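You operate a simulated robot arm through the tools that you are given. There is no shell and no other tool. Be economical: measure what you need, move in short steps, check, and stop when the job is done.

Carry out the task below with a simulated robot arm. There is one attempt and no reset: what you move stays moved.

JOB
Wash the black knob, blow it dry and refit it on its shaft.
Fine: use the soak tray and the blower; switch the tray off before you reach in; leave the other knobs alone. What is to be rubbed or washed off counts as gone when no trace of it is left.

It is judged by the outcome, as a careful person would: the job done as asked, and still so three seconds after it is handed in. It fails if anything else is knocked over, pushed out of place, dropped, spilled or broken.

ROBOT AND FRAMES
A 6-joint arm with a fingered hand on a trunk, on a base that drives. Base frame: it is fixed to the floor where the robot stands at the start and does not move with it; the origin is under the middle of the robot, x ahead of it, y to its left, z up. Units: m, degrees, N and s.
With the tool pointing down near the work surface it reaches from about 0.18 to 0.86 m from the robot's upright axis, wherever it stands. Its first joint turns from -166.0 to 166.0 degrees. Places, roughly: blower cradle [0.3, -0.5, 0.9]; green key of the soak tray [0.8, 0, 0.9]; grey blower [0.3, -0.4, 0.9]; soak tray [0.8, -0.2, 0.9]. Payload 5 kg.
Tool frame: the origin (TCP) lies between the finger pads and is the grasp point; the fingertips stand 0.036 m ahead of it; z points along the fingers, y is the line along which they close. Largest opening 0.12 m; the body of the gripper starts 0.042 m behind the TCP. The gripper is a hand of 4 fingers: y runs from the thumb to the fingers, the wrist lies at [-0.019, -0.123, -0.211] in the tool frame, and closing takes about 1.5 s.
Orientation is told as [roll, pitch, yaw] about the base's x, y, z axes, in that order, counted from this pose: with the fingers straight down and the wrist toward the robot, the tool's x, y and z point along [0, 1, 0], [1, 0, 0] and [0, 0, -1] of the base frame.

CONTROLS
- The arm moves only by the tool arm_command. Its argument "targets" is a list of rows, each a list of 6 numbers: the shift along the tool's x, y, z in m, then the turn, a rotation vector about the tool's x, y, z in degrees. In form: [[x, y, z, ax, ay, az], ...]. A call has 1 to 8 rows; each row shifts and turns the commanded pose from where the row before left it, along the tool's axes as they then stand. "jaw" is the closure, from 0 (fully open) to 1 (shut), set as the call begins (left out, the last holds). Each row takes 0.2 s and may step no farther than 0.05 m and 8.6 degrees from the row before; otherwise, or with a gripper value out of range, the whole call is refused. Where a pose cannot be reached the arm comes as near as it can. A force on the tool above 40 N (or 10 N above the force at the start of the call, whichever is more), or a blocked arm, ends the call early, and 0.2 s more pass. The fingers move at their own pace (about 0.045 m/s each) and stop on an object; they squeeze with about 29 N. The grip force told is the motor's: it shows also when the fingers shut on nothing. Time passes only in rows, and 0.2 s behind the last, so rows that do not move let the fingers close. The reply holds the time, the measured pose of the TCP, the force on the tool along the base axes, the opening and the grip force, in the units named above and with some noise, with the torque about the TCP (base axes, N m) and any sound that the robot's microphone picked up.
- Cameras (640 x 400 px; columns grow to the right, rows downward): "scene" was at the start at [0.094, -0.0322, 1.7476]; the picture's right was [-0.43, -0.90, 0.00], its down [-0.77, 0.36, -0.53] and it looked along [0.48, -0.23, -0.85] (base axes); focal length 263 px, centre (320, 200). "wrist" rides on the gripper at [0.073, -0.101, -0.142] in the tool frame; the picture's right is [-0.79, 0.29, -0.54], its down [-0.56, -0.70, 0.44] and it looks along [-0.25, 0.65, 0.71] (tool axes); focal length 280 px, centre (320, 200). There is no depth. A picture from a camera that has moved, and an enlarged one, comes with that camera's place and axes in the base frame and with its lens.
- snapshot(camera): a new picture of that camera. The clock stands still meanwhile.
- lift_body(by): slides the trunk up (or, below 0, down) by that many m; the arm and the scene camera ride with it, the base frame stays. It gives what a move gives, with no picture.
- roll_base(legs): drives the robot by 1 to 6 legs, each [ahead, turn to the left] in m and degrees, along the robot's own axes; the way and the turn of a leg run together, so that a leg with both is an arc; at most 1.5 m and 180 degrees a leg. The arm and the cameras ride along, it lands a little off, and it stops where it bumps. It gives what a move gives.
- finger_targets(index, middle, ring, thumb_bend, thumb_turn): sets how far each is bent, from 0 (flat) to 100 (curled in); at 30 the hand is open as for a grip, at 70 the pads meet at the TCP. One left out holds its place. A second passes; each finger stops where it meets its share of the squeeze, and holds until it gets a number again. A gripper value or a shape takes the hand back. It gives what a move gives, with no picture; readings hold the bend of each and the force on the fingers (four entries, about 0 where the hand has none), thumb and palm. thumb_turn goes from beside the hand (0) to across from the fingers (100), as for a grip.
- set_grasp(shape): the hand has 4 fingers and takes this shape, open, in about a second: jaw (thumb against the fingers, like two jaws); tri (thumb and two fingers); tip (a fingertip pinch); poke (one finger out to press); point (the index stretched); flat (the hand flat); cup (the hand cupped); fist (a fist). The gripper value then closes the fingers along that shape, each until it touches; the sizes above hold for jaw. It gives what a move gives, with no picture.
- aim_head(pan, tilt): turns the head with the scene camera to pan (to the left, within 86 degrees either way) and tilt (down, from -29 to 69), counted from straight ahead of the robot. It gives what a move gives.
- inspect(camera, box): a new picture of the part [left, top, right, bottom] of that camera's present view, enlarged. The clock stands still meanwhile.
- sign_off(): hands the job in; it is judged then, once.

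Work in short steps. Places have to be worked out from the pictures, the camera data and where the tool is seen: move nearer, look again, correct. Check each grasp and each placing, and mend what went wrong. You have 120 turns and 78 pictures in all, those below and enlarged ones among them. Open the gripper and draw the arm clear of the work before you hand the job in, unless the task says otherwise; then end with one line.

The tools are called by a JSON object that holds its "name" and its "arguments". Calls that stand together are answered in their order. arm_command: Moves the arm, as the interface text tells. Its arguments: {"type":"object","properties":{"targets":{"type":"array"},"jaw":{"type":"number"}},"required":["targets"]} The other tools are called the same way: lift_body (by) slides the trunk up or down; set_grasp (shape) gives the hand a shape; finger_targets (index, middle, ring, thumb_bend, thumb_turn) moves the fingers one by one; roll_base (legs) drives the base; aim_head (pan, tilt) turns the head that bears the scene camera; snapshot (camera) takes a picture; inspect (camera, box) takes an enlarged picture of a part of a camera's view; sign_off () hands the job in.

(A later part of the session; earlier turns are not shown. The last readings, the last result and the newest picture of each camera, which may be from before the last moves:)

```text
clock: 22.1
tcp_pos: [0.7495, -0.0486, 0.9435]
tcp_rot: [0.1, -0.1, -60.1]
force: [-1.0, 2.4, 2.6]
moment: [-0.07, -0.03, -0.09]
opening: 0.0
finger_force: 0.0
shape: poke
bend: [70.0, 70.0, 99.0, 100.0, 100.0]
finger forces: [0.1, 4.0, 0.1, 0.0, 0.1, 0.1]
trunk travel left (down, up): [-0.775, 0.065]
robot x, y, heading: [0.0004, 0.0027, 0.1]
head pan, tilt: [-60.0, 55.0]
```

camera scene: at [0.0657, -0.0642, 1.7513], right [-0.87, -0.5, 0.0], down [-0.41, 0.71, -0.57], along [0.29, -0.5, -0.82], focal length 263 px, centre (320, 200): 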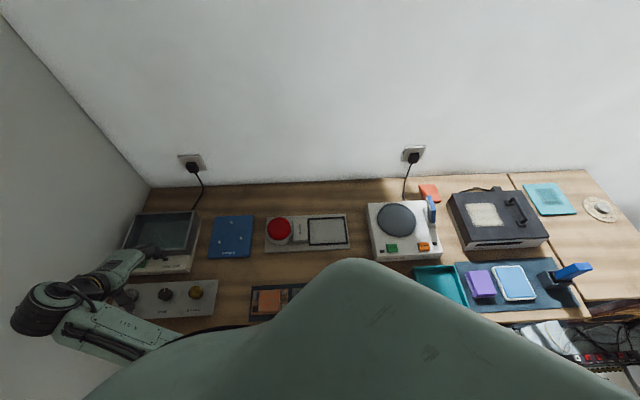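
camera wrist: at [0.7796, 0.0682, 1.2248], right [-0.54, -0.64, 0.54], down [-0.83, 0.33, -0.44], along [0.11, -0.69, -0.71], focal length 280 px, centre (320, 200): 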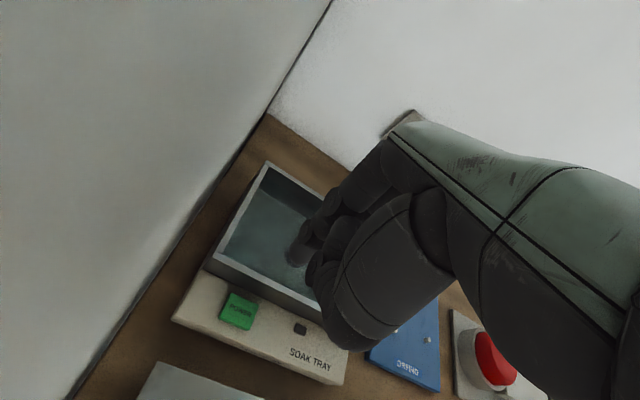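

Contact begins. Press a little more.

{"name": "arm_command", "arguments": {"targets": [[0, 0, 0.002, 0, 0, 0], [0, 0, 0.002, 0, 0, 0]]}}

{"name": "inspect", "arguments": {"camera": "scene", "box": [80, 190, 240, 320]}}

```text
clock: 22.7
tcp_pos: [0.7481, -0.0474, 0.9417]
tcp_rot: [0.3, -0.2, -60.0]
force: [-3.1, 3.3, 7.6]
moment: [-0.2, -0.07, -0.1]
opening: 0.0
finger_force: 0.0
shape: poke
bend: [70.0, 70.0, 99.0, 100.0, 100.0]
finger forces: [1.1, 7.9, 0.0, 0.0, 0.1, 0.0]
trunk travel left (down, up): [-0.775, 0.065]
robot x, y, heading: [0.0045, 0.0027, 0.1]
head pan, tilt: [-60.0, 55.0]
heard: click
```

```text
3.08 times, centred on (160, 255) of scene
camera zoom: at [0.0655, -0.0642, 1.7513], right [-0.87, -0.5, 0.0], down [-0.41, 0.71, -0.57], along [0.29, -0.5, -0.82], focal length 810 px, centre (812, 31)
```

zoom: 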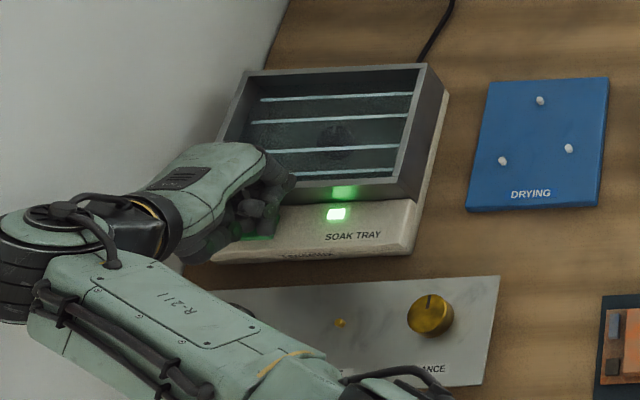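

Click heard and the lamp is lit; the tray runs. I lift the finger 25 mm and wait.

{"name": "arm_command", "arguments": {"targets": [[0, 0, -0.025, 0, 0, 0], [0, 0, 0, 0, 0, 0], [0, 0, 0, 0, 0, 0], [0, 0, 0, 0, 0, 0], [0, 0, 0, 0, 0, 0], [0, 0, 0, 0, 0, 0], [0, 0, 0, 0, 0, 0], [0, 0, 0, 0, 0, 0]]}}

{"name": "arm_command", "arguments": {"targets": [[0, 0, 0, 0, 0, 0], [0, 0, 0, 0, 0, 0], [0, 0, 0, 0, 0, 0], [0, 0, 0, 0, 0, 0], [0, 0, 0, 0, 0, 0], [0, 0, 0, 0, 0, 0], [0, 0, 0, 0, 0, 0], [0, 0, 0, 0, 0, 0]]}}

{"name": "arm_command", "arguments": {"targets": [[0, 0, 0, 0, 0, 0], [0, 0, 0, 0, 0, 0], [0, 0, 0, 0, 0, 0], [0, 0, 0, 0, 0, 0], [0, 0, 0, 0, 0, 0], [0, 0, 0, 0, 0, 0], [0, 0, 0, 0, 0, 0], [0, 0, 0, 0, 0, 0]]}}

{"name": "inspect", "arguments": {"camera": "scene", "box": [120, 205, 210, 265]}}

```text
clock: 24.5
tcp_pos: [0.7494, -0.0482, 0.964]
tcp_rot: [0.1, 0.0, -60.1]
force: [0.5, -0.4, -0.6]
moment: [-0.02, 0.03, -0.04]
opening: 0.0001
finger_force: 0.1
shape: poke
bend: [70.0, 70.0, 99.0, 100.0, 100.0]
finger forces: [0.1, 0.0, 0.0, 0.1, 0.0, 0.0]
trunk travel left (down, up): [-0.775, 0.065]
robot x, y, heading: [0.002, 0.0007, 0.1]
head pan, tilt: [-60.0, 55.0]
```

```text
clock: 26.3
tcp_pos: [0.7481, -0.0474, 0.9638]
tcp_rot: [0.1, -0.1, -60.1]
force: [0.3, 0.1, 0.3]
moment: [0.01, -0.04, 0.01]
opening: 0.0
finger_force: 0.1
shape: poke
bend: [70.0, 70.0, 99.0, 100.0, 100.0]
finger forces: [0.0, 0.0, 0.0, 0.0, 0.0, 0.0]
trunk travel left (down, up): [-0.775, 0.065]
robot x, y, heading: [0.0007, -0.002, -0.0]
head pan, tilt: [-60.0, 55.0]
```

```text
clock: 28.1
tcp_pos: [0.7502, -0.0499, 0.9635]
tcp_rot: [0.1, -0.1, -60.0]
force: [0.8, 0.4, -0.3]
moment: [0.01, -0.04, 0.03]
opening: 0.0001
finger_force: 0.0
shape: poke
bend: [70.0, 70.0, 99.0, 100.0, 100.0]
finger forces: [0.0, 0.0, 0.0, 0.0, 0.1, 0.0]
trunk travel left (down, up): [-0.775, 0.065]
robot x, y, heading: [0.0032, -0.0016, -0.3]
head pan, tilt: [-60.0, 55.0]
```

```text
6.67 times, centred on (165, 235) of scene
camera zoom: at [0.0676, -0.0651, 1.7511], right [-0.87, -0.5, 0.0], down [-0.41, 0.71, -0.57], along [0.29, -0.5, -0.82], focal length 1755 px, centre (1353, -33)
```

zoom: 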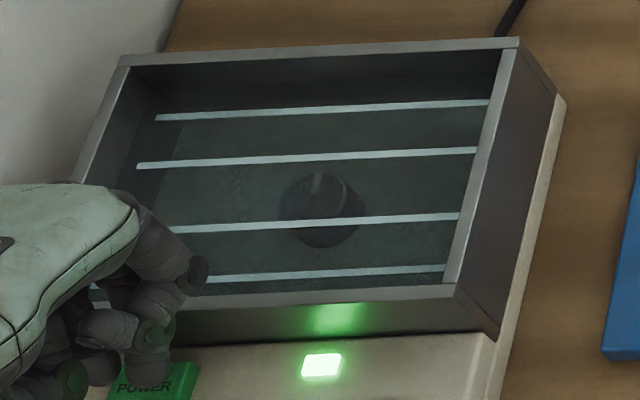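

Pointer still aimed at the wall. I keep waiting to let the wash complete.

{"name": "arm_command", "arguments": {"targets": [[0, 0, 0, 0, 0, 0], [0, 0, 0, 0, 0, 0], [0, 0, 0, 0, 0, 0], [0, 0, 0, 0, 0, 0], [0, 0, 0, 0, 0, 0], [0, 0, 0, 0, 0, 0], [0, 0, 0, 0, 0, 0], [0, 0, 0, 0, 0, 0]]}}

{"name": "arm_command", "arguments": {"targets": [[0, 0, 0, 0, 0, 0], [0, 0, 0, 0, 0, 0], [0, 0, 0, 0, 0, 0], [0, 0, 0, 0, 0, 0], [0, 0, 0, 0, 0, 0], [0, 0, 0, 0, 0, 0], [0, 0, 0, 0, 0, 0], [0, 0, 0, 0, 0, 0]]}}

{"name": "arm_command", "arguments": {"targets": [[0, 0, 0, 0, 0, 0], [0, 0, 0, 0, 0, 0], [0, 0, 0, 0, 0, 0], [0, 0, 0, 0, 0, 0], [0, 0, 0, 0, 0, 0], [0, 0, 0, 0, 0, 0], [0, 0, 0, 0, 0, 0], [0, 0, 0, 0, 0, 0]]}}

{"name": "arm_command", "arguments": {"targets": [[0, 0, 0, 0, 0, 0], [0, 0, 0, 0, 0, 0], [0, 0, 0, 0, 0, 0], [0, 0, 0, 0, 0, 0], [0, 0, 0, 0, 0, 0], [0, 0, 0, 0, 0, 0], [0, 0, 0, 0, 0, 0], [0, 0, 0, 0, 0, 0]]}}

{"name": "inspect", "arguments": {"camera": "scene", "box": [120, 205, 210, 265]}}

```text
clock: 29.9
tcp_pos: [0.7498, -0.049, 0.9637]
tcp_rot: [0.1, -0.1, -60.1]
force: [-0.1, -0.2, -0.2]
moment: [0.04, 0.0, 0.0]
opening: 0.0
finger_force: 0.0
shape: poke
bend: [70.0, 70.0, 99.0, 100.0, 100.0]
finger forces: [0.0, 0.0, 0.0, 0.1, 0.1, 0.1]
trunk travel left (down, up): [-0.775, 0.065]
robot x, y, heading: [-0.0005, 0.0017, -0.0]
head pan, tilt: [-60.0, 55.0]
```

```text
clock: 31.7
tcp_pos: [0.7494, -0.0485, 0.965]
tcp_rot: [0.1, 0.0, -60.1]
force: [-0.3, -0.3, -1.1]
moment: [0.01, 0.0, -0.01]
opening: 0.0001
finger_force: 0.0
shape: poke
bend: [70.0, 70.0, 99.0, 100.0, 100.0]
finger forces: [0.0, 0.1, 0.0, 0.1, 0.0, 0.1]
trunk travel left (down, up): [-0.775, 0.065]
robot x, y, heading: [0.0018, -0.0004, 0.0]
head pan, tilt: [-60.0, 55.0]
```

```text
clock: 33.5
tcp_pos: [0.7487, -0.0484, 0.9632]
tcp_rot: [0.2, -0.1, -60.1]
force: [0.4, 0.2, 0.0]
moment: [0.0, 0.0, 0.0]
opening: 0.0
finger_force: 0.0
shape: poke
bend: [70.0, 70.0, 99.0, 100.0, 100.0]
finger forces: [0.1, 0.0, 0.1, 0.0, 0.0, 0.0]
trunk travel left (down, up): [-0.775, 0.065]
robot x, y, heading: [-0.0008, 0.002, 0.2]
head pan, tilt: [-60.0, 55.0]
```

```text
clock: 35.3
tcp_pos: [0.7492, -0.0479, 0.9639]
tcp_rot: [0.1, -0.1, -60.2]
force: [0.4, 0.3, 0.4]
moment: [0.05, -0.01, 0.02]
opening: 0.0
finger_force: 0.1
shape: poke
bend: [70.0, 70.0, 99.0, 100.0, 100.0]
finger forces: [0.1, 0.1, 0.0, 0.0, 0.0, 0.0]
trunk travel left (down, up): [-0.775, 0.065]
robot x, y, heading: [0.0012, -0.0008, -0.1]
head pan, tilt: [-60.0, 55.0]
```

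```text
6.67 times, centred on (165, 235) of scene
camera zoom: at [0.0676, -0.0651, 1.7511], right [-0.87, -0.5, 0.0], down [-0.41, 0.71, -0.57], along [0.29, -0.5, -0.82], focal length 1755 px, centre (1353, -33)
```

zoom: 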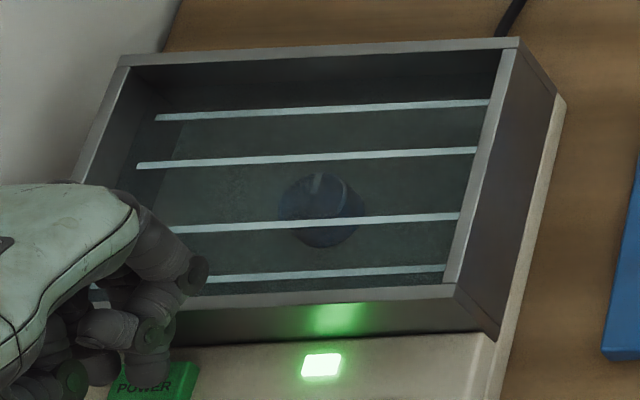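

The brown tinge is going (colour shifted to bluish). A bit longer to be sure.

{"name": "arm_command", "arguments": {"targets": [[0, 0, 0, 0, 0, 0], [0, 0, 0, 0, 0, 0], [0, 0, 0, 0, 0, 0], [0, 0, 0, 0, 0, 0], [0, 0, 0, 0, 0, 0], [0, 0, 0, 0, 0, 0], [0, 0, 0, 0, 0, 0], [0, 0, 0, 0, 0, 0]]}}

{"name": "arm_command", "arguments": {"targets": [[0, 0, 0, 0, 0, 0], [0, 0, 0, 0, 0, 0], [0, 0, 0, 0, 0, 0], [0, 0, 0, 0, 0, 0], [0, 0, 0, 0, 0, 0], [0, 0, 0, 0, 0, 0], [0, 0, 0, 0, 0, 0], [0, 0, 0, 0, 0, 0]]}}

{"name": "arm_command", "arguments": {"targets": [[0, 0, 0, 0, 0, 0], [0, 0, 0, 0, 0, 0], [0, 0, 0, 0, 0, 0], [0, 0, 0, 0, 0, 0], [0, 0, 0, 0, 0, 0], [0, 0, 0, 0, 0, 0], [0, 0, 0, 0, 0, 0], [0, 0, 0, 0, 0, 0]]}}

{"name": "arm_command", "arguments": {"targets": [[0, 0, 0, 0, 0, 0], [0, 0, 0, 0, 0, 0], [0, 0, 0, 0, 0, 0], [0, 0, 0, 0, 0, 0], [0, 0, 0, 0, 0, 0], [0, 0, 0, 0, 0, 0], [0, 0, 0, 0, 0, 0], [0, 0, 0, 0, 0, 0]]}}

{"name": "inspect", "arguments": {"camera": "scene", "box": [120, 205, 210, 265]}}

```text
clock: 37.1
tcp_pos: [0.7489, -0.0489, 0.9637]
tcp_rot: [0.1, -0.1, -60.2]
force: [-0.5, -0.7, 0.3]
moment: [0.0, 0.0, 0.0]
opening: 0.0
finger_force: 0.1
shape: poke
bend: [70.0, 70.0, 99.0, 100.0, 100.0]
finger forces: [0.1, 0.0, 0.0, 0.0, 0.0, 0.1]
trunk travel left (down, up): [-0.775, 0.065]
robot x, y, heading: [0.0012, 0.0026, 0.0]
head pan, tilt: [-60.0, 55.0]
```

```text
clock: 38.9
tcp_pos: [0.7502, -0.0475, 0.9629]
tcp_rot: [0.0, -0.2, -60.1]
force: [0.1, 0.0, -1.0]
moment: [0.0, 0.02, 0.03]
opening: 0.0
finger_force: 0.0
shape: poke
bend: [70.0, 70.0, 99.0, 100.0, 100.0]
finger forces: [0.1, 0.0, 0.1, 0.0, 0.1, 0.0]
trunk travel left (down, up): [-0.775, 0.065]
robot x, y, heading: [-0.0011, 0.0011, -0.3]
head pan, tilt: [-60.0, 55.0]
```

```text
clock: 40.7
tcp_pos: [0.7495, -0.0479, 0.9655]
tcp_rot: [0.0, -0.1, -60.2]
force: [-0.4, -0.1, 0.0]
moment: [-0.02, -0.02, -0.02]
opening: 0.0
finger_force: 0.0
shape: poke
bend: [70.0, 70.0, 99.0, 100.0, 100.0]
finger forces: [0.0, 0.1, 0.0, 0.0, 0.0, 0.1]
trunk travel left (down, up): [-0.775, 0.065]
robot x, y, heading: [-0.0017, 0.001, 0.0]
head pan, tilt: [-60.0, 55.0]
```

```text
clock: 42.5
tcp_pos: [0.7495, -0.0485, 0.9648]
tcp_rot: [0.1, 0.0, -60.1]
force: [-0.1, 0.7, 0.3]
moment: [0.03, 0.02, 0.02]
opening: 0.0001
finger_force: 0.0
shape: poke
bend: [70.0, 70.0, 99.0, 100.0, 100.0]
finger forces: [0.1, 0.0, 0.0, 0.0, 0.0, 0.0]
trunk travel left (down, up): [-0.775, 0.065]
robot x, y, heading: [-0.0002, 0.0005, -0.1]
head pan, tilt: [-60.0, 55.0]
```

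```text
6.67 times, centred on (165, 235) of scene
camera zoom: at [0.0676, -0.0651, 1.7511], right [-0.87, -0.5, 0.0], down [-0.41, 0.71, -0.57], along [0.29, -0.5, -0.82], focal length 1755 px, centre (1353, -33)
```

zoom: 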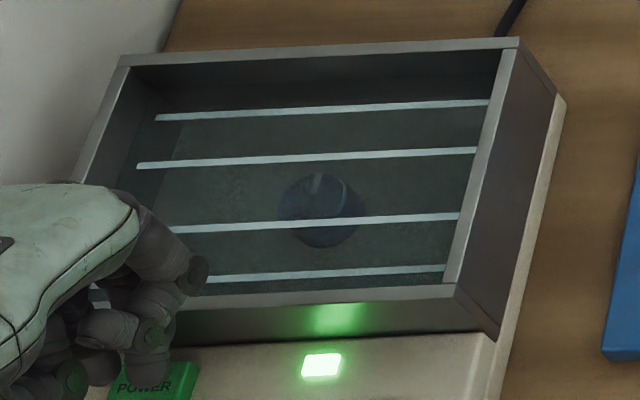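

Appearance has stopped changing: clean. Press the key again to switch off, then lift.

{"name": "arm_command", "arguments": {"targets": [[0, 0, 0.016, 0, 0, 0], [0, 0, 0.005, 0, 0, 0], [0, 0, 0.002, 0, 0, 0], [0, 0, 0.002, 0, 0, 0]]}}

{"name": "arm_command", "arguments": {"targets": [[0, 0, -0.03, 0, 0, 0], [0, 0, -0.04, 0, 0, 0], [0, 0, -0.04, 0, 0, 0]]}}

{"name": "inspect", "arguments": {"camera": "scene", "box": [120, 205, 210, 265]}}

```text
clock: 43.5
tcp_pos: [0.7479, -0.048, 0.9398]
tcp_rot: [0.3, -0.2, -60.2]
force: [-2.2, 3.4, 7.7]
moment: [-0.24, -0.06, -0.03]
opening: 0.0002
finger_force: 0.2
shape: poke
bend: [70.0, 70.0, 99.0, 100.0, 100.0]
finger forces: [1.0, 7.8, 0.1, 0.0, 0.0, 0.0]
trunk travel left (down, up): [-0.775, 0.065]
robot x, y, heading: [0.0, 0.005, 0.1]
head pan, tilt: [-60.0, 55.0]
heard: click
```

```text
clock: 44.3
tcp_pos: [0.7486, -0.0484, 1.0498]
tcp_rot: [0.0, 0.0, -60.1]
force: [-0.3, -0.7, -0.6]
moment: [-0.01, 0.01, 0.01]
opening: 0.0
finger_force: 0.0
shape: poke
bend: [70.0, 70.0, 99.0, 100.0, 100.0]
finger forces: [0.0, 0.1, 0.0, 0.1, 0.0, 0.0]
trunk travel left (down, up): [-0.775, 0.065]
robot x, y, heading: [0.0013, -0.0013, 0.2]
head pan, tilt: [-60.0, 55.0]
```

```text
6.67 times, centred on (165, 235) of scene
camera zoom: at [0.0677, -0.0653, 1.751], right [-0.87, -0.5, 0.0], down [-0.41, 0.71, -0.57], along [0.29, -0.5, -0.82], focal length 1755 px, centre (1353, -33)
```

zoom: 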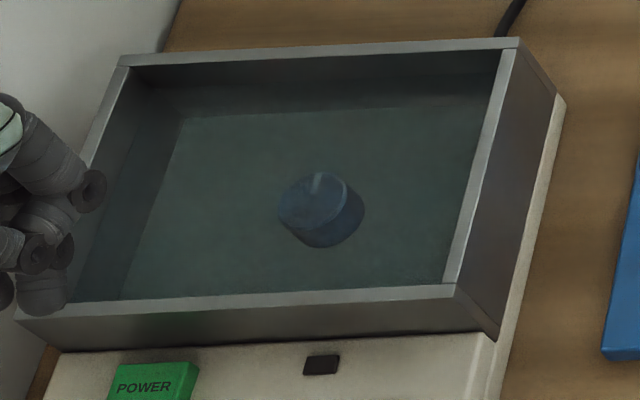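

Tray is off (lamp dark), knob clean and black. Return to jaw shape, part-close, and go back over the knob.

{"name": "set_grasp", "arguments": {"shape": "jaw"}}

{"name": "arm_command", "arguments": {"targets": [[-0.0123, 0.0355, 0, 0, 0, 0], [-0.0123, 0.0355, 0, 0, 0, 0], [-0.0123, 0.0356, 0, 0, 0, 0], [0, 0, 0.023, 0, 0, 0], [0, 0, 0.024, 0, 0, 0]], "jaw": 0.5}}

{"name": "snapshot", "arguments": {"camera": "wrist"}}

```text
clock: 45.2
tcp_pos: [0.7477, -0.0486, 1.0497]
tcp_rot: [0.1, -0.1, -60.0]
force: [0.1, 0.2, -0.1]
moment: [0.04, -0.02, -0.02]
opening: 0.12
finger_force: 0.1
shape: jaw
bend: [30.0, 30.0, 30.0, 30.0, 98.0]
finger forces: [0.1, 0.1, 0.0, 0.1, 0.0, 0.1]
trunk travel left (down, up): [-0.775, 0.065]
robot x, y, heading: [-0.0021, 0.0005, 0.1]
head pan, tilt: [-60.0, 55.0]
```

```text
clock: 46.4
tcp_pos: [0.77, -0.1613, 1.0027]
tcp_rot: [0.2, -0.1, -60.0]
force: [1.2, -0.3, 0.4]
moment: [0.0, -0.02, 0.0]
opening: 0.0607
finger_force: 0.0
shape: jaw
bend: [74.0, 45.0, 42.0, 69.0, 100.0]
finger forces: [0.1, 0.0, 0.0, 0.0, 0.0, 0.1]
trunk travel left (down, up): [-0.775, 0.065]
robot x, y, heading: [0.0043, -0.0006, 0.3]
head pan, tilt: [-60.0, 55.0]
```

```text
34 pictures are left
camera wrist: at [0.7832, -0.0374, 1.1445], right [-0.54, -0.64, 0.54], down [-0.83, 0.33, -0.44], along [0.11, -0.69, -0.71], focal length 280 px, centre (320, 200)
```

wrist: 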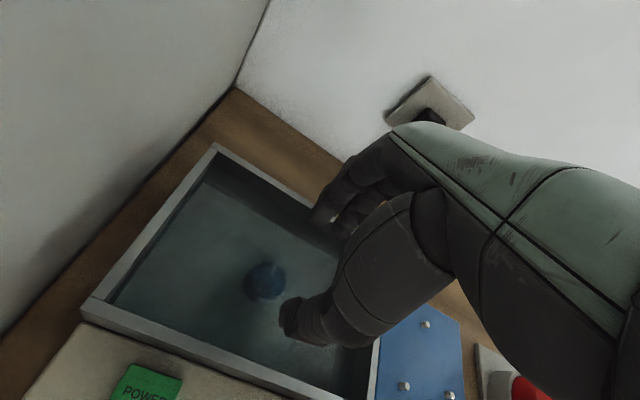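

Knob is right below. Descend to the same grip height (TCP ≈0.917) with a slightly narrower opening.

{"name": "arm_command", "arguments": {"targets": [[0, 0, 0.03, 0, 0, 0], [0, 0, 0.03, 0, 0, 0], [0, 0, 0.015, 0, 0, 0], [0, 0, 0.008, 0, 0, 0]], "jaw": 0.52}}

{"name": "inspect", "arguments": {"camera": "wrist", "box": [230, 160, 430, 360]}}

```text
clock: 47.4
tcp_pos: [0.7697, -0.1588, 0.92]
tcp_rot: [0.1, -0.2, -60.2]
force: [-1.0, 0.4, 0.2]
moment: [-0.01, -0.02, -0.03]
opening: 0.0583
finger_force: 0.2
shape: jaw
bend: [74.0, 46.0, 43.0, 71.0, 100.0]
finger forces: [0.1, 0.5, 0.0, 0.0, 0.0, 0.0]
trunk travel left (down, up): [-0.775, 0.065]
robot x, y, heading: [-0.0002, -0.0035, -0.1]
head pan, tilt: [-60.0, 55.0]
```

```text
2.00 times, centred on (330, 260) of wrist
camera zoom: at [0.7832, -0.0366, 1.0615], right [-0.54, -0.64, 0.54], down [-0.83, 0.33, -0.44], along [0.11, -0.69, -0.71], focal length 561 px, centre (300, 80)
```

zoom: 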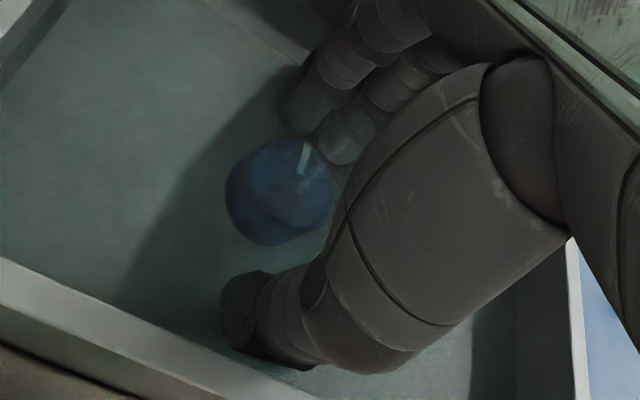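

Knob is at the same place in the hand as in the first grasp. Closing.

{"name": "arm_command", "arguments": {"targets": [[0, 0, 0, 0, 0, 0], [0, 0, 0, 0, 0, 0], [0, 0, 0, 0, 0, 0], [0, 0, 0, 0, 0, 0], [0, 0, 0, 0, 0, 0], [0, 0, 0, 0, 0, 0], [0, 0, 0, 0, 0, 0]], "jaw": 1}}

{"name": "inspect", "arguments": {"camera": "wrist", "box": [230, 160, 430, 360]}}

```text
clock: 49.0
tcp_pos: [0.7694, -0.1591, 0.9198]
tcp_rot: [0.0, -0.1, -60.1]
force: [0.1, 0.5, 0.6]
moment: [-0.03, 0.0, 0.03]
opening: 0.0277
finger_force: 28.7
shape: jaw
bend: [73.0, 60.0, 63.0, 75.0, 100.0]
finger forces: [16.4, 7.4, 0.1, 0.0, 24.8, 0.1]
trunk travel left (down, up): [-0.775, 0.065]
robot x, y, heading: [0.0012, -0.0016, 0.1]
head pan, tilt: [-60.0, 55.0]
```

```text
2.00 times, centred on (330, 260) of wrist
camera zoom: at [0.7829, -0.0367, 1.0618], right [-0.54, -0.64, 0.54], down [-0.83, 0.33, -0.44], along [0.11, -0.69, -0.71], focal length 561 px, centre (300, 80)
```

zoom: 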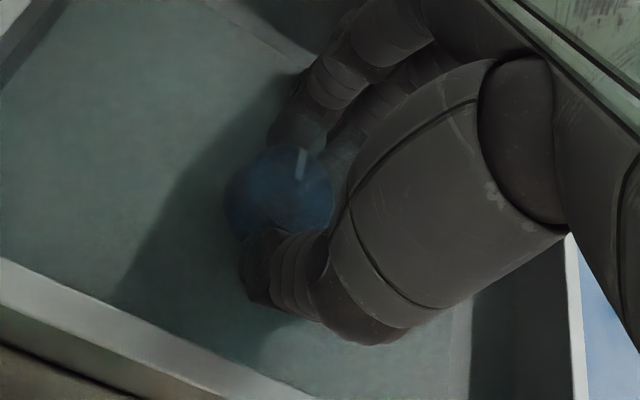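

Firm grip, same as before. Lift out of the water.

{"name": "arm_command", "arguments": {"targets": [[0, 0, -0.01, 0, 0, 0], [0, 0, -0.02, 0, 0, 0], [0, 0, -0.03, 0, 0, 0], [0, 0, -0.03, 0, 0, 0], [0, 0, -0.03, 0, 0, 0], [0, 0, 0, 0, 0, 0]]}}

{"name": "inspect", "arguments": {"camera": "wrist", "box": [230, 160, 430, 360]}}

```text
clock: 50.4
tcp_pos: [0.7693, -0.1612, 1.0391]
tcp_rot: [0.0, 0.0, -60.0]
force: [0.5, 0.2, -0.3]
moment: [0.0, -0.02, -0.01]
opening: 0.0278
finger_force: 28.4
shape: jaw
bend: [73.0, 60.0, 63.0, 75.0, 100.0]
finger forces: [16.3, 7.6, 0.0, 0.1, 24.7, 0.0]
trunk travel left (down, up): [-0.775, 0.065]
robot x, y, heading: [0.0001, 0.0015, 0.0]
head pan, tilt: [-60.0, 55.0]
```

```text
2.00 times, centred on (330, 260) of wrist
camera zoom: at [0.7826, -0.0376, 1.1816], right [-0.54, -0.64, 0.54], down [-0.83, 0.33, -0.44], along [0.11, -0.69, -0.71], focal length 561 px, centre (300, 80)
```

zoom: 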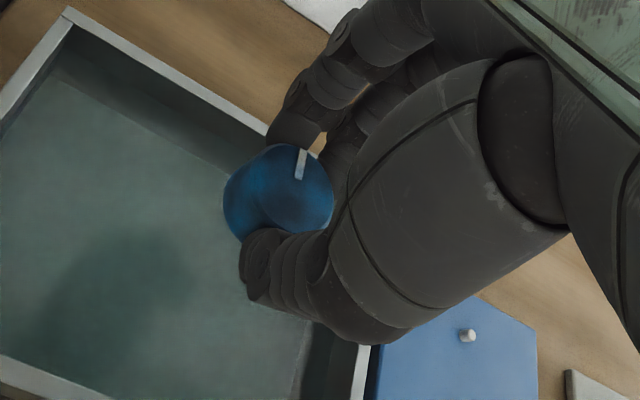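

The washed knob shows a wet bluish sheen, no brown left. Carry it toward the blower cradle.

{"name": "arm_command", "arguments": {"targets": [[-0.0489, 0.0037, -0.005, 0, 0, 0], [-0.0489, 0.0037, -0.005, 0, 0, 0], [-0.0489, 0.0037, 0, 0, 0, 0], [-0.0489, 0.0037, 0, 0, 0, 0], [-0.0489, 0.0037, 0, 0, 0, 0], [-0.0489, 0.0037, 0, 0, 0, 0], [-0.0489, 0.0037, 0, 0, 0, 0], [-0.0489, 0.0037, 0, 0, 0, 0]]}}

{"name": "arm_command", "arguments": {"targets": [[-0.0489, 0.0037, 0, 0, 0, 0], [-0.0489, 0.0037, 0, 0, 0, 0], [-0.0489, 0.0037, 0, 0, 0, 0], [-0.0489, 0.0037, 0, 0, 0, 0]]}}

{"name": "snapshot", "arguments": {"camera": "wrist"}}

{"name": "snapshot", "arguments": {"camera": "scene"}}

```text
clock: 52.2
tcp_pos: [0.4431, -0.3813, 1.0492]
tcp_rot: [0.1, -0.1, -60.0]
force: [0.0, -0.5, -0.3]
moment: [-0.02, 0.0, 0.06]
opening: 0.0276
finger_force: 28.9
shape: jaw
bend: [73.0, 60.0, 63.0, 75.0, 100.0]
finger forces: [16.5, 8.0, 0.0, 0.0, 24.4, 0.0]
trunk travel left (down, up): [-0.775, 0.065]
robot x, y, heading: [0.0018, 0.0018, -0.1]
head pan, tilt: [-60.0, 55.0]
```

```text
clock: 53.2
tcp_pos: [0.28, -0.4903, 1.0484]
tcp_rot: [0.2, 0.0, -60.2]
force: [-0.7, -0.1, -0.9]
moment: [0.06, -0.05, 0.01]
opening: 0.0272
finger_force: 29.4
shape: jaw
bend: [73.0, 60.0, 63.0, 75.0, 100.0]
finger forces: [16.6, 8.1, 0.0, 0.0, 24.4, 0.0]
trunk travel left (down, up): [-0.775, 0.065]
robot x, y, heading: [0.0011, -0.0009, -0.3]
head pan, tilt: [-60.0, 55.0]
```

```text
30 pictures are left
camera wrist: at [0.294, -0.3682, 1.1907], right [-0.54, -0.64, 0.54], down [-0.83, 0.33, -0.45], along [0.11, -0.69, -0.71], focal length 280 px, centre (320, 200)
```

wrist: 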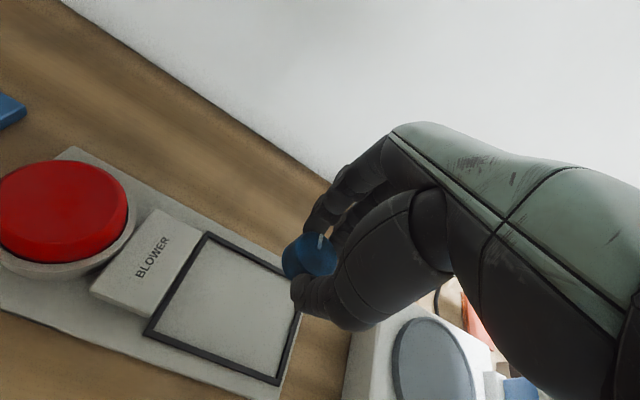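

```text
29 pictures are left
camera scene: at [0.0652, -0.0672, 1.7511], right [-0.87, -0.5, 0.0], down [-0.41, 0.71, -0.57], along [0.29, -0.5, -0.82], focal length 263 px, centre (320, 200)
```

scene: 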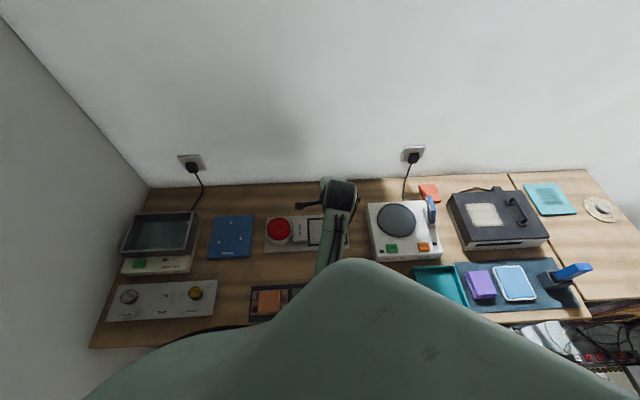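

The cradle frame centre is 12 mm nearer the front than the knob. Shift and lower toward the pad.

{"name": "arm_command", "arguments": {"targets": [[0, -0.012, 0.03, 0, 0, 0], [0, 0, 0.03, 0, 0, 0], [0, 0, 0.03, 0, 0, 0], [0, 0, 0.013, 0, 0, 0]]}}

{"name": "snapshot", "arguments": {"camera": "wrist"}}

```text
clock: 54.2
tcp_pos: [0.2781, -0.481, 0.9454]
tcp_rot: [0.1, -0.2, -60.1]
force: [-0.2, 0.4, 0.0]
moment: [0.03, -0.04, 0.04]
opening: 0.0274
finger_force: 28.9
shape: jaw
bend: [73.0, 60.0, 63.0, 75.0, 100.0]
finger forces: [16.7, 8.2, 0.0, 0.1, 24.4, 0.0]
trunk travel left (down, up): [-0.775, 0.065]
robot x, y, heading: [0.0019, 0.0015, 0.2]
head pan, tilt: [-60.0, 55.0]
```

```text
28 pictures are left
camera wrist: at [0.2902, -0.3579, 1.0874], right [-0.54, -0.64, 0.54], down [-0.83, 0.33, -0.44], along [0.11, -0.69, -0.71], focal length 280 px, centre (320, 200)
```

wrist: 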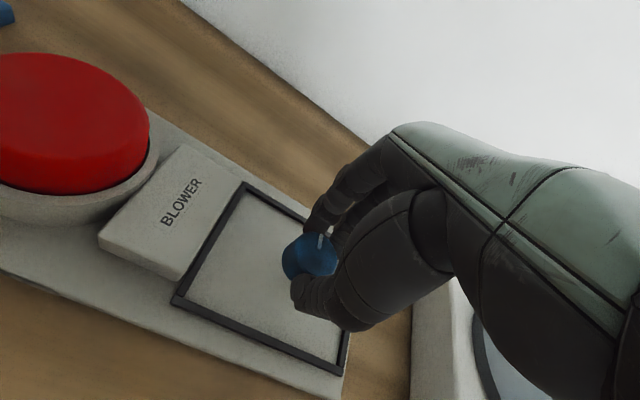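

Continue lowering gently.

{"name": "arm_command", "arguments": {"targets": [[0, 0, 0.008, 0, 0, 0], [0, 0, 0.007, 0, 0, 0], [0, 0, 0.005, 0, 0, 0], [0, 0, 0.003, 0, 0, 0]]}}

{"name": "snapshot", "arguments": {"camera": "wrist"}}

```text
clock: 55.2
tcp_pos: [0.2777, -0.48, 0.9222]
tcp_rot: [0.0, -0.2, -60.1]
force: [0.3, -0.5, -0.8]
moment: [-0.02, 0.02, 0.03]
opening: 0.0276
finger_force: 28.3
shape: jaw
bend: [73.0, 60.0, 63.0, 75.0, 100.0]
finger forces: [16.7, 8.2, 0.0, 0.0, 24.4, 0.0]
trunk travel left (down, up): [-0.775, 0.065]
robot x, y, heading: [-0.0018, 0.0022, -0.0]
head pan, tilt: [-60.0, 55.0]
```

```text
27 pictures are left
camera wrist: at [0.2904, -0.3574, 1.0647], right [-0.54, -0.64, 0.54], down [-0.83, 0.33, -0.44], along [0.11, -0.69, -0.71], focal length 280 px, centre (320, 200)
```

wrist: 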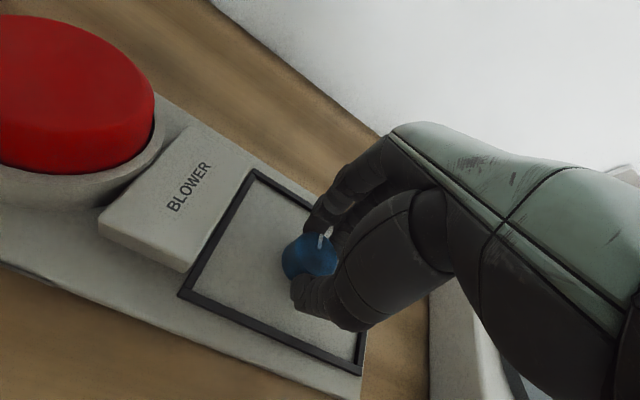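

Near the pad. 2 mm steps until contact.

{"name": "arm_command", "arguments": {"targets": [[0, 0, 0.002, 0, 0, 0], [0, 0, 0.002, 0, 0, 0], [0, 0, 0.002, 0, 0, 0]]}}

```text
clock: 56.0
tcp_pos: [0.2774, -0.4801, 0.9162]
tcp_rot: [0.1, -0.2, -60.1]
force: [-0.6, 0.1, 0.1]
moment: [-0.02, 0.06, 0.01]
opening: 0.0275
finger_force: 29.0
shape: jaw
bend: [73.0, 60.0, 63.0, 75.0, 100.0]
finger forces: [16.6, 8.2, 0.1, 0.1, 24.4, 0.1]
trunk travel left (down, up): [-0.775, 0.065]
robot x, y, heading: [-0.0016, -0.0006, 0.1]
head pan, tilt: [-60.0, 55.0]
```

No contact yet; continue.

{"name": "arm_command", "arguments": {"targets": [[0, 0, 0.002, 0, 0, 0], [0, 0, 0.002, 0, 0, 0], [0, 0, 0.002, 0, 0, 0]]}}

```text
clock: 56.8
tcp_pos: [0.277, -0.4814, 0.9113]
tcp_rot: [0.1, -0.2, -60.1]
force: [-1.1, -0.6, 4.8]
moment: [-0.09, -0.06, 0.0]
opening: 0.0277
finger_force: 28.7
shape: jaw
bend: [73.0, 60.0, 63.0, 75.0, 100.0]
finger forces: [17.4, 8.5, 0.0, 0.0, 25.1, 0.0]
trunk travel left (down, up): [-0.775, 0.065]
robot x, y, heading: [-0.003, -0.0006, 0.1]
head pan, tilt: [-60.0, 55.0]
```

Touching the pad (5 N). Open the hand partly and lift.

{"name": "arm_command", "arguments": {"targets": [[0, 0, 0, 0, 0, 0], [0, 0, 0, 0, 0, 0], [0, 0, 0, 0, 0, 0], [0, 0, 0, 0, 0, 0], [0, 0, 0, 0, 0, 0], [0, 0, -0.01, 0, 0, 0]], "jaw": 0.45}}

{"name": "arm_command", "arguments": {"targets": [[0, 0, -0.02, 0, 0, 0], [0, 0, -0.03, 0, 0, 0], [0, 0, -0.04, 0, 0, 0], [0, 0, -0.04, 0, 0, 0]]}}

{"name": "snapshot", "arguments": {"camera": "wrist"}}

```text
clock: 58.2
tcp_pos: [0.2753, -0.48, 0.9198]
tcp_rot: [0.1, -0.1, -60.0]
force: [0.2, 0.3, 0.2]
moment: [-0.02, 0.03, 0.01]
opening: 0.0657
finger_force: 0.1
shape: jaw
bend: [74.0, 43.0, 40.0, 68.0, 100.0]
finger forces: [0.1, 0.0, 0.0, 0.0, 0.0, 0.0]
trunk travel left (down, up): [-0.775, 0.065]
robot x, y, heading: [0.0011, 0.004, -0.2]
head pan, tilt: [-60.0, 55.0]
```

```text
clock: 59.2
tcp_pos: [0.2767, -0.4784, 1.0513]
tcp_rot: [0.1, -0.1, -60.0]
force: [-0.1, -0.4, 0.0]
moment: [-0.03, -0.02, -0.04]
opening: 0.0656
finger_force: 0.1
shape: jaw
bend: [74.0, 43.0, 40.0, 68.0, 100.0]
finger forces: [0.0, 0.0, 0.1, 0.1, 0.0, 0.0]
trunk travel left (down, up): [-0.775, 0.065]
robot x, y, heading: [0.0014, -0.0005, 0.1]
head pan, tilt: [-60.0, 55.0]
```

```text
26 pictures are left
camera wrist: at [0.2908, -0.3564, 1.1937], right [-0.54, -0.64, 0.54], down [-0.83, 0.33, -0.44], along [0.11, -0.69, -0.71], focal length 280 px, centre (320, 200)
```

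wrist: 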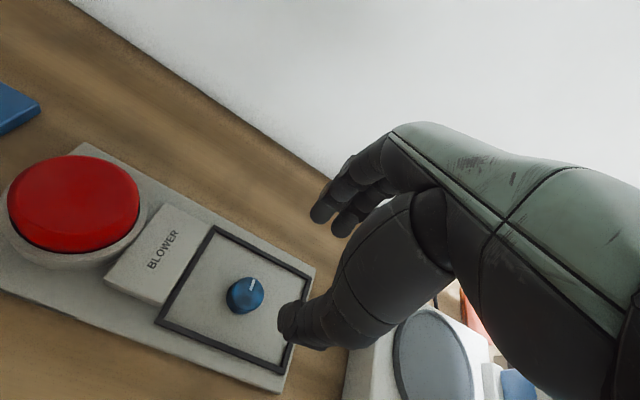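

Knob stands centred in the cradle. Now poke shape and move over the red dome (≈0.427,-0.387).

{"name": "set_grasp", "arguments": {"shape": "poke"}}

{"name": "arm_command", "arguments": {"targets": [[0.0418, -0.00125, 0, 0, 0, 0], [0.0418, -0.00125, 0, 0, 0, 0], [0.0417, -0.00125, 0, 0, 0, 0], [0.0417, -0.00125, 0, 0, 0, 0], [0, 0, 0.04, 0, 0, 0], [0, 0, 0.035, 0, 0, 0]]}}

{"name": "snapshot", "arguments": {"camera": "wrist"}}

```text
clock: 60.1
tcp_pos: [0.2781, -0.478, 1.05]
tcp_rot: [0.2, 0.0, -60.0]
force: [-0.8, -0.5, 0.4]
moment: [0.03, -0.01, 0.01]
opening: 0.0002
finger_force: 0.0
shape: poke
bend: [70.0, 70.0, 99.0, 100.0, 100.0]
finger forces: [0.0, 0.0, 0.0, 0.1, 0.1, 0.0]
trunk travel left (down, up): [-0.775, 0.065]
robot x, y, heading: [0.0012, 0.0007, -0.1]
head pan, tilt: [-60.0, 55.0]
```

```text
clock: 61.5
tcp_pos: [0.4192, -0.3945, 0.9759]
tcp_rot: [0.1, -0.1, -60.2]
force: [-0.7, 0.1, -0.5]
moment: [-0.04, -0.02, -0.01]
opening: 0.0001
finger_force: 0.1
shape: poke
bend: [70.0, 70.0, 99.0, 100.0, 100.0]
finger forces: [0.0, 0.0, 0.0, 0.1, 0.0, 0.0]
trunk travel left (down, up): [-0.775, 0.065]
robot x, y, heading: [0.0005, -0.001, 0.1]
head pan, tilt: [-60.0, 55.0]
```

```text
25 pictures are left
camera wrist: at [0.433, -0.2706, 1.1171], right [-0.54, -0.64, 0.54], down [-0.83, 0.33, -0.44], along [0.11, -0.69, -0.71], focal length 280 px, centre (320, 200)
```

wrist: 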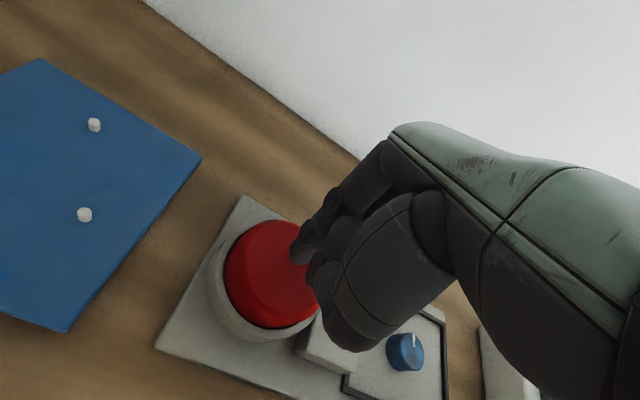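

Tip is nearly above the dome; shift 7 mm forward and descend to contact.

{"name": "arm_command", "arguments": {"targets": [[0, -0.007, 0.012, 0, 0, 0], [0, 0, 0.01, 0, 0, 0], [0, 0, 0.004, 0, 0, 0], [0, 0, 0.003, 0, 0, 0]]}}

```text
clock: 62.5
tcp_pos: [0.4149, -0.3869, 0.9486]
tcp_rot: [0.1, -0.4, -60.1]
force: [0.1, -2.4, 9.7]
moment: [-0.13, 0.18, 0.05]
opening: 0.0
finger_force: 0.1
shape: poke
bend: [70.0, 70.0, 99.0, 100.0, 100.0]
finger forces: [0.0, 10.4, 0.1, 0.0, 0.0, 0.1]
trunk travel left (down, up): [-0.775, 0.065]
robot x, y, heading: [-0.0011, 0.0021, 0.0]
head pan, tilt: [-60.0, 55.0]
heard: click
```

Click heard. Check the blower in the scene view.

{"name": "inspect", "arguments": {"camera": "scene", "box": [250, 190, 370, 270]}}

```text
5.00 times, centred on (310, 230) of scene
camera zoom: at [0.0662, -0.0643, 1.7514], right [-0.87, -0.5, 0.0], down [-0.41, 0.71, -0.57], along [0.29, -0.5, -0.82], focal length 1316 px, centre (370, 50)
```

zoom: 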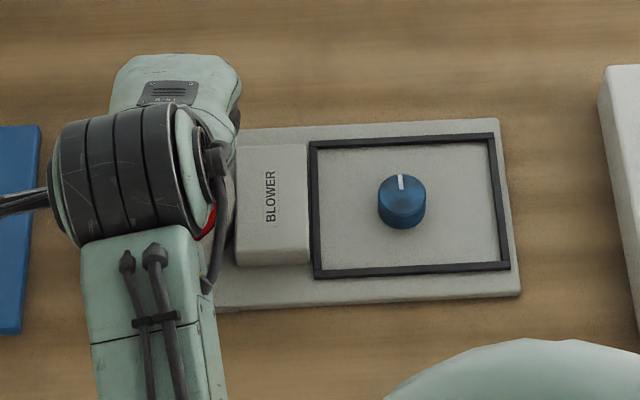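

Hold the button down a few seconds and compare the knob.

{"name": "arm_command", "arguments": {"targets": [[0, 0, 0, 0, 0, 0], [0, 0, 0, 0, 0, 0], [0, 0, 0, 0, 0, 0], [0, 0, 0, 0, 0, 0], [0, 0, 0, 0, 0, 0], [0, 0, 0, 0, 0, 0], [0, 0, 0, 0, 0, 0], [0, 0, 0, 0, 0, 0]]}}

{"name": "arm_command", "arguments": {"targets": [[0, 0, 0, 0, 0, 0], [0, 0, 0, 0, 0, 0], [0, 0, 0, 0, 0, 0], [0, 0, 0, 0, 0, 0], [0, 0, 0, 0, 0, 0], [0, 0, 0, 0, 0, 0], [0, 0, 0, 0, 0, 0], [0, 0, 0, 0, 0, 0]]}}

{"name": "inspect", "arguments": {"camera": "scene", "box": [250, 190, 370, 270]}}

```text
clock: 64.3
tcp_pos: [0.4158, -0.3871, 0.9483]
tcp_rot: [0.1, -0.3, -60.1]
force: [2.8, -6.9, 23.0]
moment: [-0.4, 0.2, 0.15]
opening: 0.0
finger_force: 0.0
shape: poke
bend: [70.0, 70.0, 99.0, 100.0, 100.0]
finger forces: [0.1, 23.1, 0.0, 0.0, 0.1, 0.0]
trunk travel left (down, up): [-0.775, 0.065]
robot x, y, heading: [0.0001, -0.0011, -0.1]
head pan, tilt: [-60.0, 55.0]
```

```text
clock: 66.1
tcp_pos: [0.4156, -0.387, 0.9471]
tcp_rot: [0.1, -0.3, -60.0]
force: [4.7, -8.1, 24.3]
moment: [-0.36, 0.21, 0.14]
opening: 0.0
finger_force: 0.1
shape: poke
bend: [70.0, 70.0, 99.0, 100.0, 100.0]
finger forces: [0.0, 24.1, 0.0, 0.0, 0.1, 0.0]
trunk travel left (down, up): [-0.775, 0.065]
robot x, y, heading: [0.0014, -0.0005, -0.1]
head pan, tilt: [-60.0, 55.0]
```

```text
5.00 times, centred on (310, 230) of scene
camera zoom: at [0.066, -0.0645, 1.7513], right [-0.87, -0.5, 0.0], down [-0.41, 0.71, -0.57], along [0.29, -0.5, -0.82], focal length 1316 px, centre (370, 50)
```

zoom: 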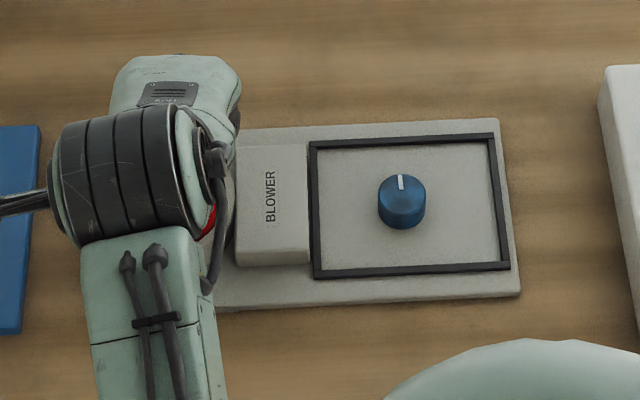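

No visible change yet; release the button and see whether it latches.

{"name": "arm_command", "arguments": {"targets": [[0, 0, -0.025, 0, 0, 0], [0, 0, 0, 0, 0, 0], [0, 0, 0, 0, 0, 0], [0, 0, 0, 0, 0, 0], [0, 0, 0, 0, 0, 0], [0, 0, 0, 0, 0, 0], [0, 0, 0, 0, 0, 0], [0, 0, 0, 0, 0, 0]]}}

{"name": "arm_command", "arguments": {"targets": [[0, 0, 0, 0, 0, 0], [0, 0, 0, 0, 0, 0], [0, 0, 0, 0, 0, 0], [0, 0, 0, 0, 0, 0], [0, 0, 0, 0, 0, 0], [0, 0, 0, 0, 0, 0], [0, 0, 0, 0, 0, 0], [0, 0, 0, 0, 0, 0]]}}

{"name": "snapshot", "arguments": {"camera": "wrist"}}

```text
clock: 67.9
tcp_pos: [0.4162, -0.3865, 0.9709]
tcp_rot: [0.2, -0.1, -60.0]
force: [0.3, -0.1, 0.6]
moment: [0.01, 0.02, 0.0]
opening: 0.0
finger_force: 0.1
shape: poke
bend: [70.0, 70.0, 99.0, 100.0, 100.0]
finger forces: [0.1, 0.1, 0.1, 0.0, 0.0, 0.0]
trunk travel left (down, up): [-0.775, 0.065]
robot x, y, heading: [0.0012, 0.0027, 0.1]
head pan, tilt: [-60.0, 55.0]
```

```text
clock: 69.7
tcp_pos: [0.4165, -0.3864, 0.9719]
tcp_rot: [0.1, -0.1, -60.1]
force: [0.5, 0.5, 0.6]
moment: [0.03, -0.01, 0.01]
opening: 0.0
finger_force: 0.1
shape: poke
bend: [70.0, 70.0, 99.0, 100.0, 100.0]
finger forces: [0.1, 0.1, 0.0, 0.1, 0.1, 0.0]
trunk travel left (down, up): [-0.775, 0.065]
robot x, y, heading: [-0.0014, 0.001, 0.1]
head pan, tilt: [-60.0, 55.0]
```

```text
22 pictures are left
camera wrist: at [0.4294, -0.2639, 1.1142], right [-0.54, -0.64, 0.54], down [-0.83, 0.33, -0.44], along [0.11, -0.69, -0.71], focal length 280 px, centre (320, 200)
```

wrist: 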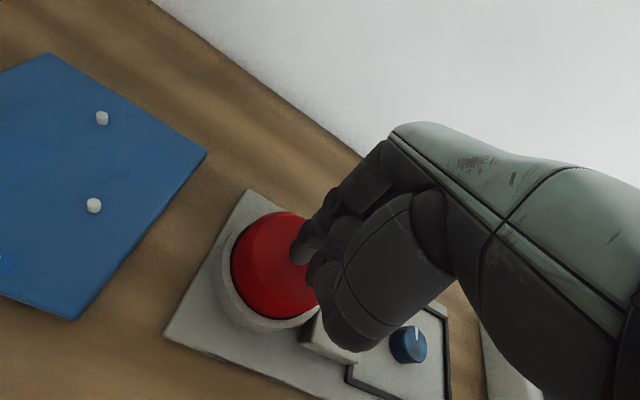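

Not latched visibly. It may be a puff-per-press blower: pump it repeatedly and compare.

{"name": "arm_command", "arguments": {"targets": [[0, 0, 0.018, 0, 0, 0], [0, 0, 0.007, 0, 0, 0], [0, 0, 0, 0, 0, 0], [0, 0, -0.025, 0, 0, 0], [0, 0, 0.018, 0, 0, 0], [0, 0, 0.007, 0, 0, 0], [0, 0, 0, 0, 0, 0], [0, 0, -0.025, 0, 0, 0]]}}

{"name": "inspect", "arguments": {"camera": "scene", "box": [250, 190, 370, 270]}}

```text
clock: 71.5
tcp_pos: [0.4148, -0.3861, 0.9702]
tcp_rot: [0.1, 0.1, -60.1]
force: [-0.3, -0.1, 0.4]
moment: [0.0, -0.01, -0.03]
opening: 0.0001
finger_force: 0.0
shape: poke
bend: [70.0, 70.0, 99.0, 100.0, 100.0]
finger forces: [0.0, 0.1, 0.0, 0.1, 0.0, 0.0]
trunk travel left (down, up): [-0.775, 0.065]
robot x, y, heading: [0.0017, 0.0005, -0.1]
head pan, tilt: [-60.0, 55.0]
heard: click, click
```

```text
5.00 times, centred on (310, 230) of scene
camera zoom: at [0.0676, -0.0659, 1.7509], right [-0.87, -0.5, 0.0], down [-0.41, 0.71, -0.57], along [0.29, -0.5, -0.82], focal length 1316 px, centre (370, 50)
```

zoom: 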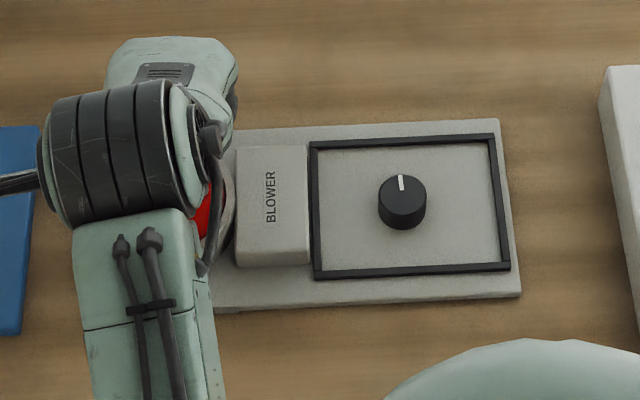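

The knob has turned matte black: dry. One extra puff for safety (harmless), then lift away.

{"name": "arm_command", "arguments": {"targets": [[0, 0, 0.018, 0, 0, 0], [0, 0, 0.007, 0, 0, 0], [0, 0, 0, 0, 0, 0], [0, 0, -0.025, 0, 0, 0], [0, 0, -0.04, 0, 0, 0], [0, 0, -0.04, 0, 0, 0]]}}

{"name": "set_grasp", "arguments": {"shape": "jaw"}}

```text
clock: 72.9
tcp_pos: [0.4164, -0.3863, 1.0515]
tcp_rot: [0.1, 0.1, -60.1]
force: [-0.8, -0.6, 0.3]
moment: [0.0, 0.02, 0.02]
opening: 0.0
finger_force: 0.0
shape: poke
bend: [70.0, 70.0, 99.0, 100.0, 100.0]
finger forces: [0.0, 0.0, 0.1, 0.0, 0.0, 0.0]
trunk travel left (down, up): [-0.775, 0.065]
robot x, y, heading: [-0.0019, -0.0013, 0.1]
head pan, tilt: [-60.0, 55.0]
heard: click
```

```text
clock: 73.8
tcp_pos: [0.4167, -0.3863, 1.052]
tcp_rot: [0.1, -0.1, -60.1]
force: [0.0, 0.9, 0.4]
moment: [0.0, 0.03, 0.02]
opening: 0.1198
finger_force: 0.1
shape: jaw
bend: [30.0, 30.0, 30.0, 30.0, 98.0]
finger forces: [0.0, 0.0, 0.1, 0.0, 0.0, 0.0]
trunk travel left (down, up): [-0.775, 0.065]
robot x, y, heading: [-0.0016, 0.001, 0.2]
head pan, tilt: [-60.0, 55.0]
```

Return over the knob with a partly closed hand and descend to the release height.

{"name": "arm_command", "arguments": {"targets": [[-0.0418, 0.003, 0, 0, 0, 0], [-0.0418, 0.003, 0, 0, 0, 0], [-0.0417, 0.003, 0, 0, 0, 0], [-0.0417, 0.003, 0, 0, 0, 0], [0, 0, 0.04, 0, 0, 0], [0, 0, 0.04, 0, 0, 0], [0, 0, 0.03, 0, 0, 0]], "jaw": 0.45}}

{"name": "inspect", "arguments": {"camera": "wrist", "box": [230, 160, 430, 360]}}

```text
clock: 75.4
tcp_pos: [0.2759, -0.4811, 0.9408]
tcp_rot: [0.1, -0.1, -60.0]
force: [-0.2, 0.3, -0.8]
moment: [0.03, -0.02, -0.03]
opening: 0.0665
finger_force: 0.2
shape: jaw
bend: [74.0, 43.0, 40.0, 67.0, 100.0]
finger forces: [0.0, 0.0, 0.0, 0.1, 0.0, 0.1]
trunk travel left (down, up): [-0.775, 0.065]
robot x, y, heading: [0.0007, 0.0005, 0.1]
head pan, tilt: [-60.0, 55.0]
```

```text
2.00 times, centred on (330, 260) of wrist
camera zoom: at [0.2896, -0.3584, 1.0831], right [-0.54, -0.64, 0.54], down [-0.83, 0.33, -0.44], along [0.11, -0.69, -0.71], focal length 561 px, centre (300, 80)
```

zoom: 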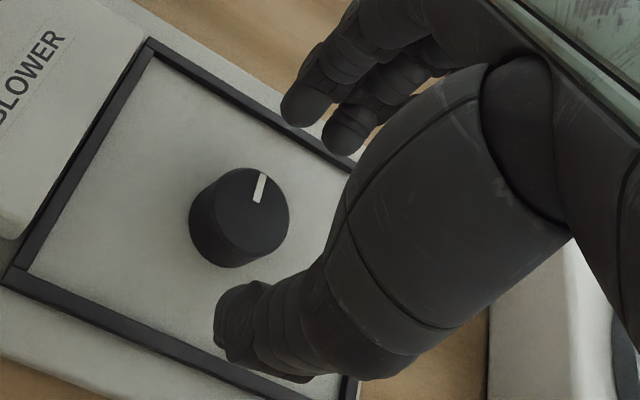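

Knob clean, dry, pointer preserved. Descend and close.

{"name": "arm_command", "arguments": {"targets": [[0, 0, 0.015, 0, 0, 0], [0, 0, 0.012, 0, 0, 0]]}}

{"name": "arm_command", "arguments": {"targets": [[0, 0, 0, 0, 0, 0], [0, 0, 0, 0, 0, 0], [0, 0, 0, 0, 0, 0], [0, 0, 0, 0, 0, 0], [0, 0, 0, 0, 0, 0], [0, 0, 0, 0, 0, 0], [0, 0, 0, 0, 0, 0]], "jaw": 1}}

{"name": "inspect", "arguments": {"camera": "wrist", "box": [230, 160, 430, 360]}}

```text
clock: 76.0
tcp_pos: [0.278, -0.4807, 0.9133]
tcp_rot: [0.1, -0.1, -60.1]
force: [-0.5, 0.5, -0.2]
moment: [0.03, -0.02, -0.05]
opening: 0.0663
finger_force: 0.1
shape: jaw
bend: [74.0, 43.0, 40.0, 67.0, 100.0]
finger forces: [0.0, 0.0, 0.1, 0.1, 0.0, 0.0]
trunk travel left (down, up): [-0.775, 0.065]
robot x, y, heading: [-0.0018, 0.0, -0.0]
head pan, tilt: [-60.0, 55.0]
```

```text
clock: 77.6
tcp_pos: [0.2772, -0.4808, 0.9143]
tcp_rot: [0.1, -0.1, -60.2]
force: [-0.1, -0.3, 0.5]
moment: [-0.04, 0.02, -0.02]
opening: 0.0274
finger_force: 29.2
shape: jaw
bend: [73.0, 60.0, 63.0, 75.0, 100.0]
finger forces: [16.5, 7.6, 0.1, 0.0, 24.7, 0.0]
trunk travel left (down, up): [-0.775, 0.065]
robot x, y, heading: [-0.0009, -0.0011, 0.1]
head pan, tilt: [-60.0, 55.0]
```

```text
2.00 times, centred on (330, 260) of wrist
camera zoom: at [0.2905, -0.358, 1.0566], right [-0.54, -0.64, 0.54], down [-0.83, 0.33, -0.44], along [0.11, -0.69, -0.71], focal length 561 px, centre (300, 80)
```

zoom: 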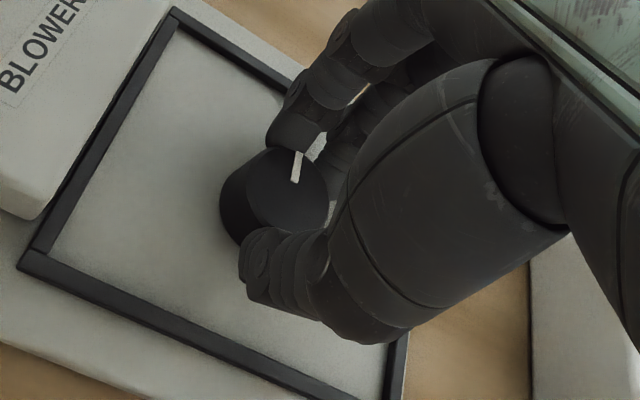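

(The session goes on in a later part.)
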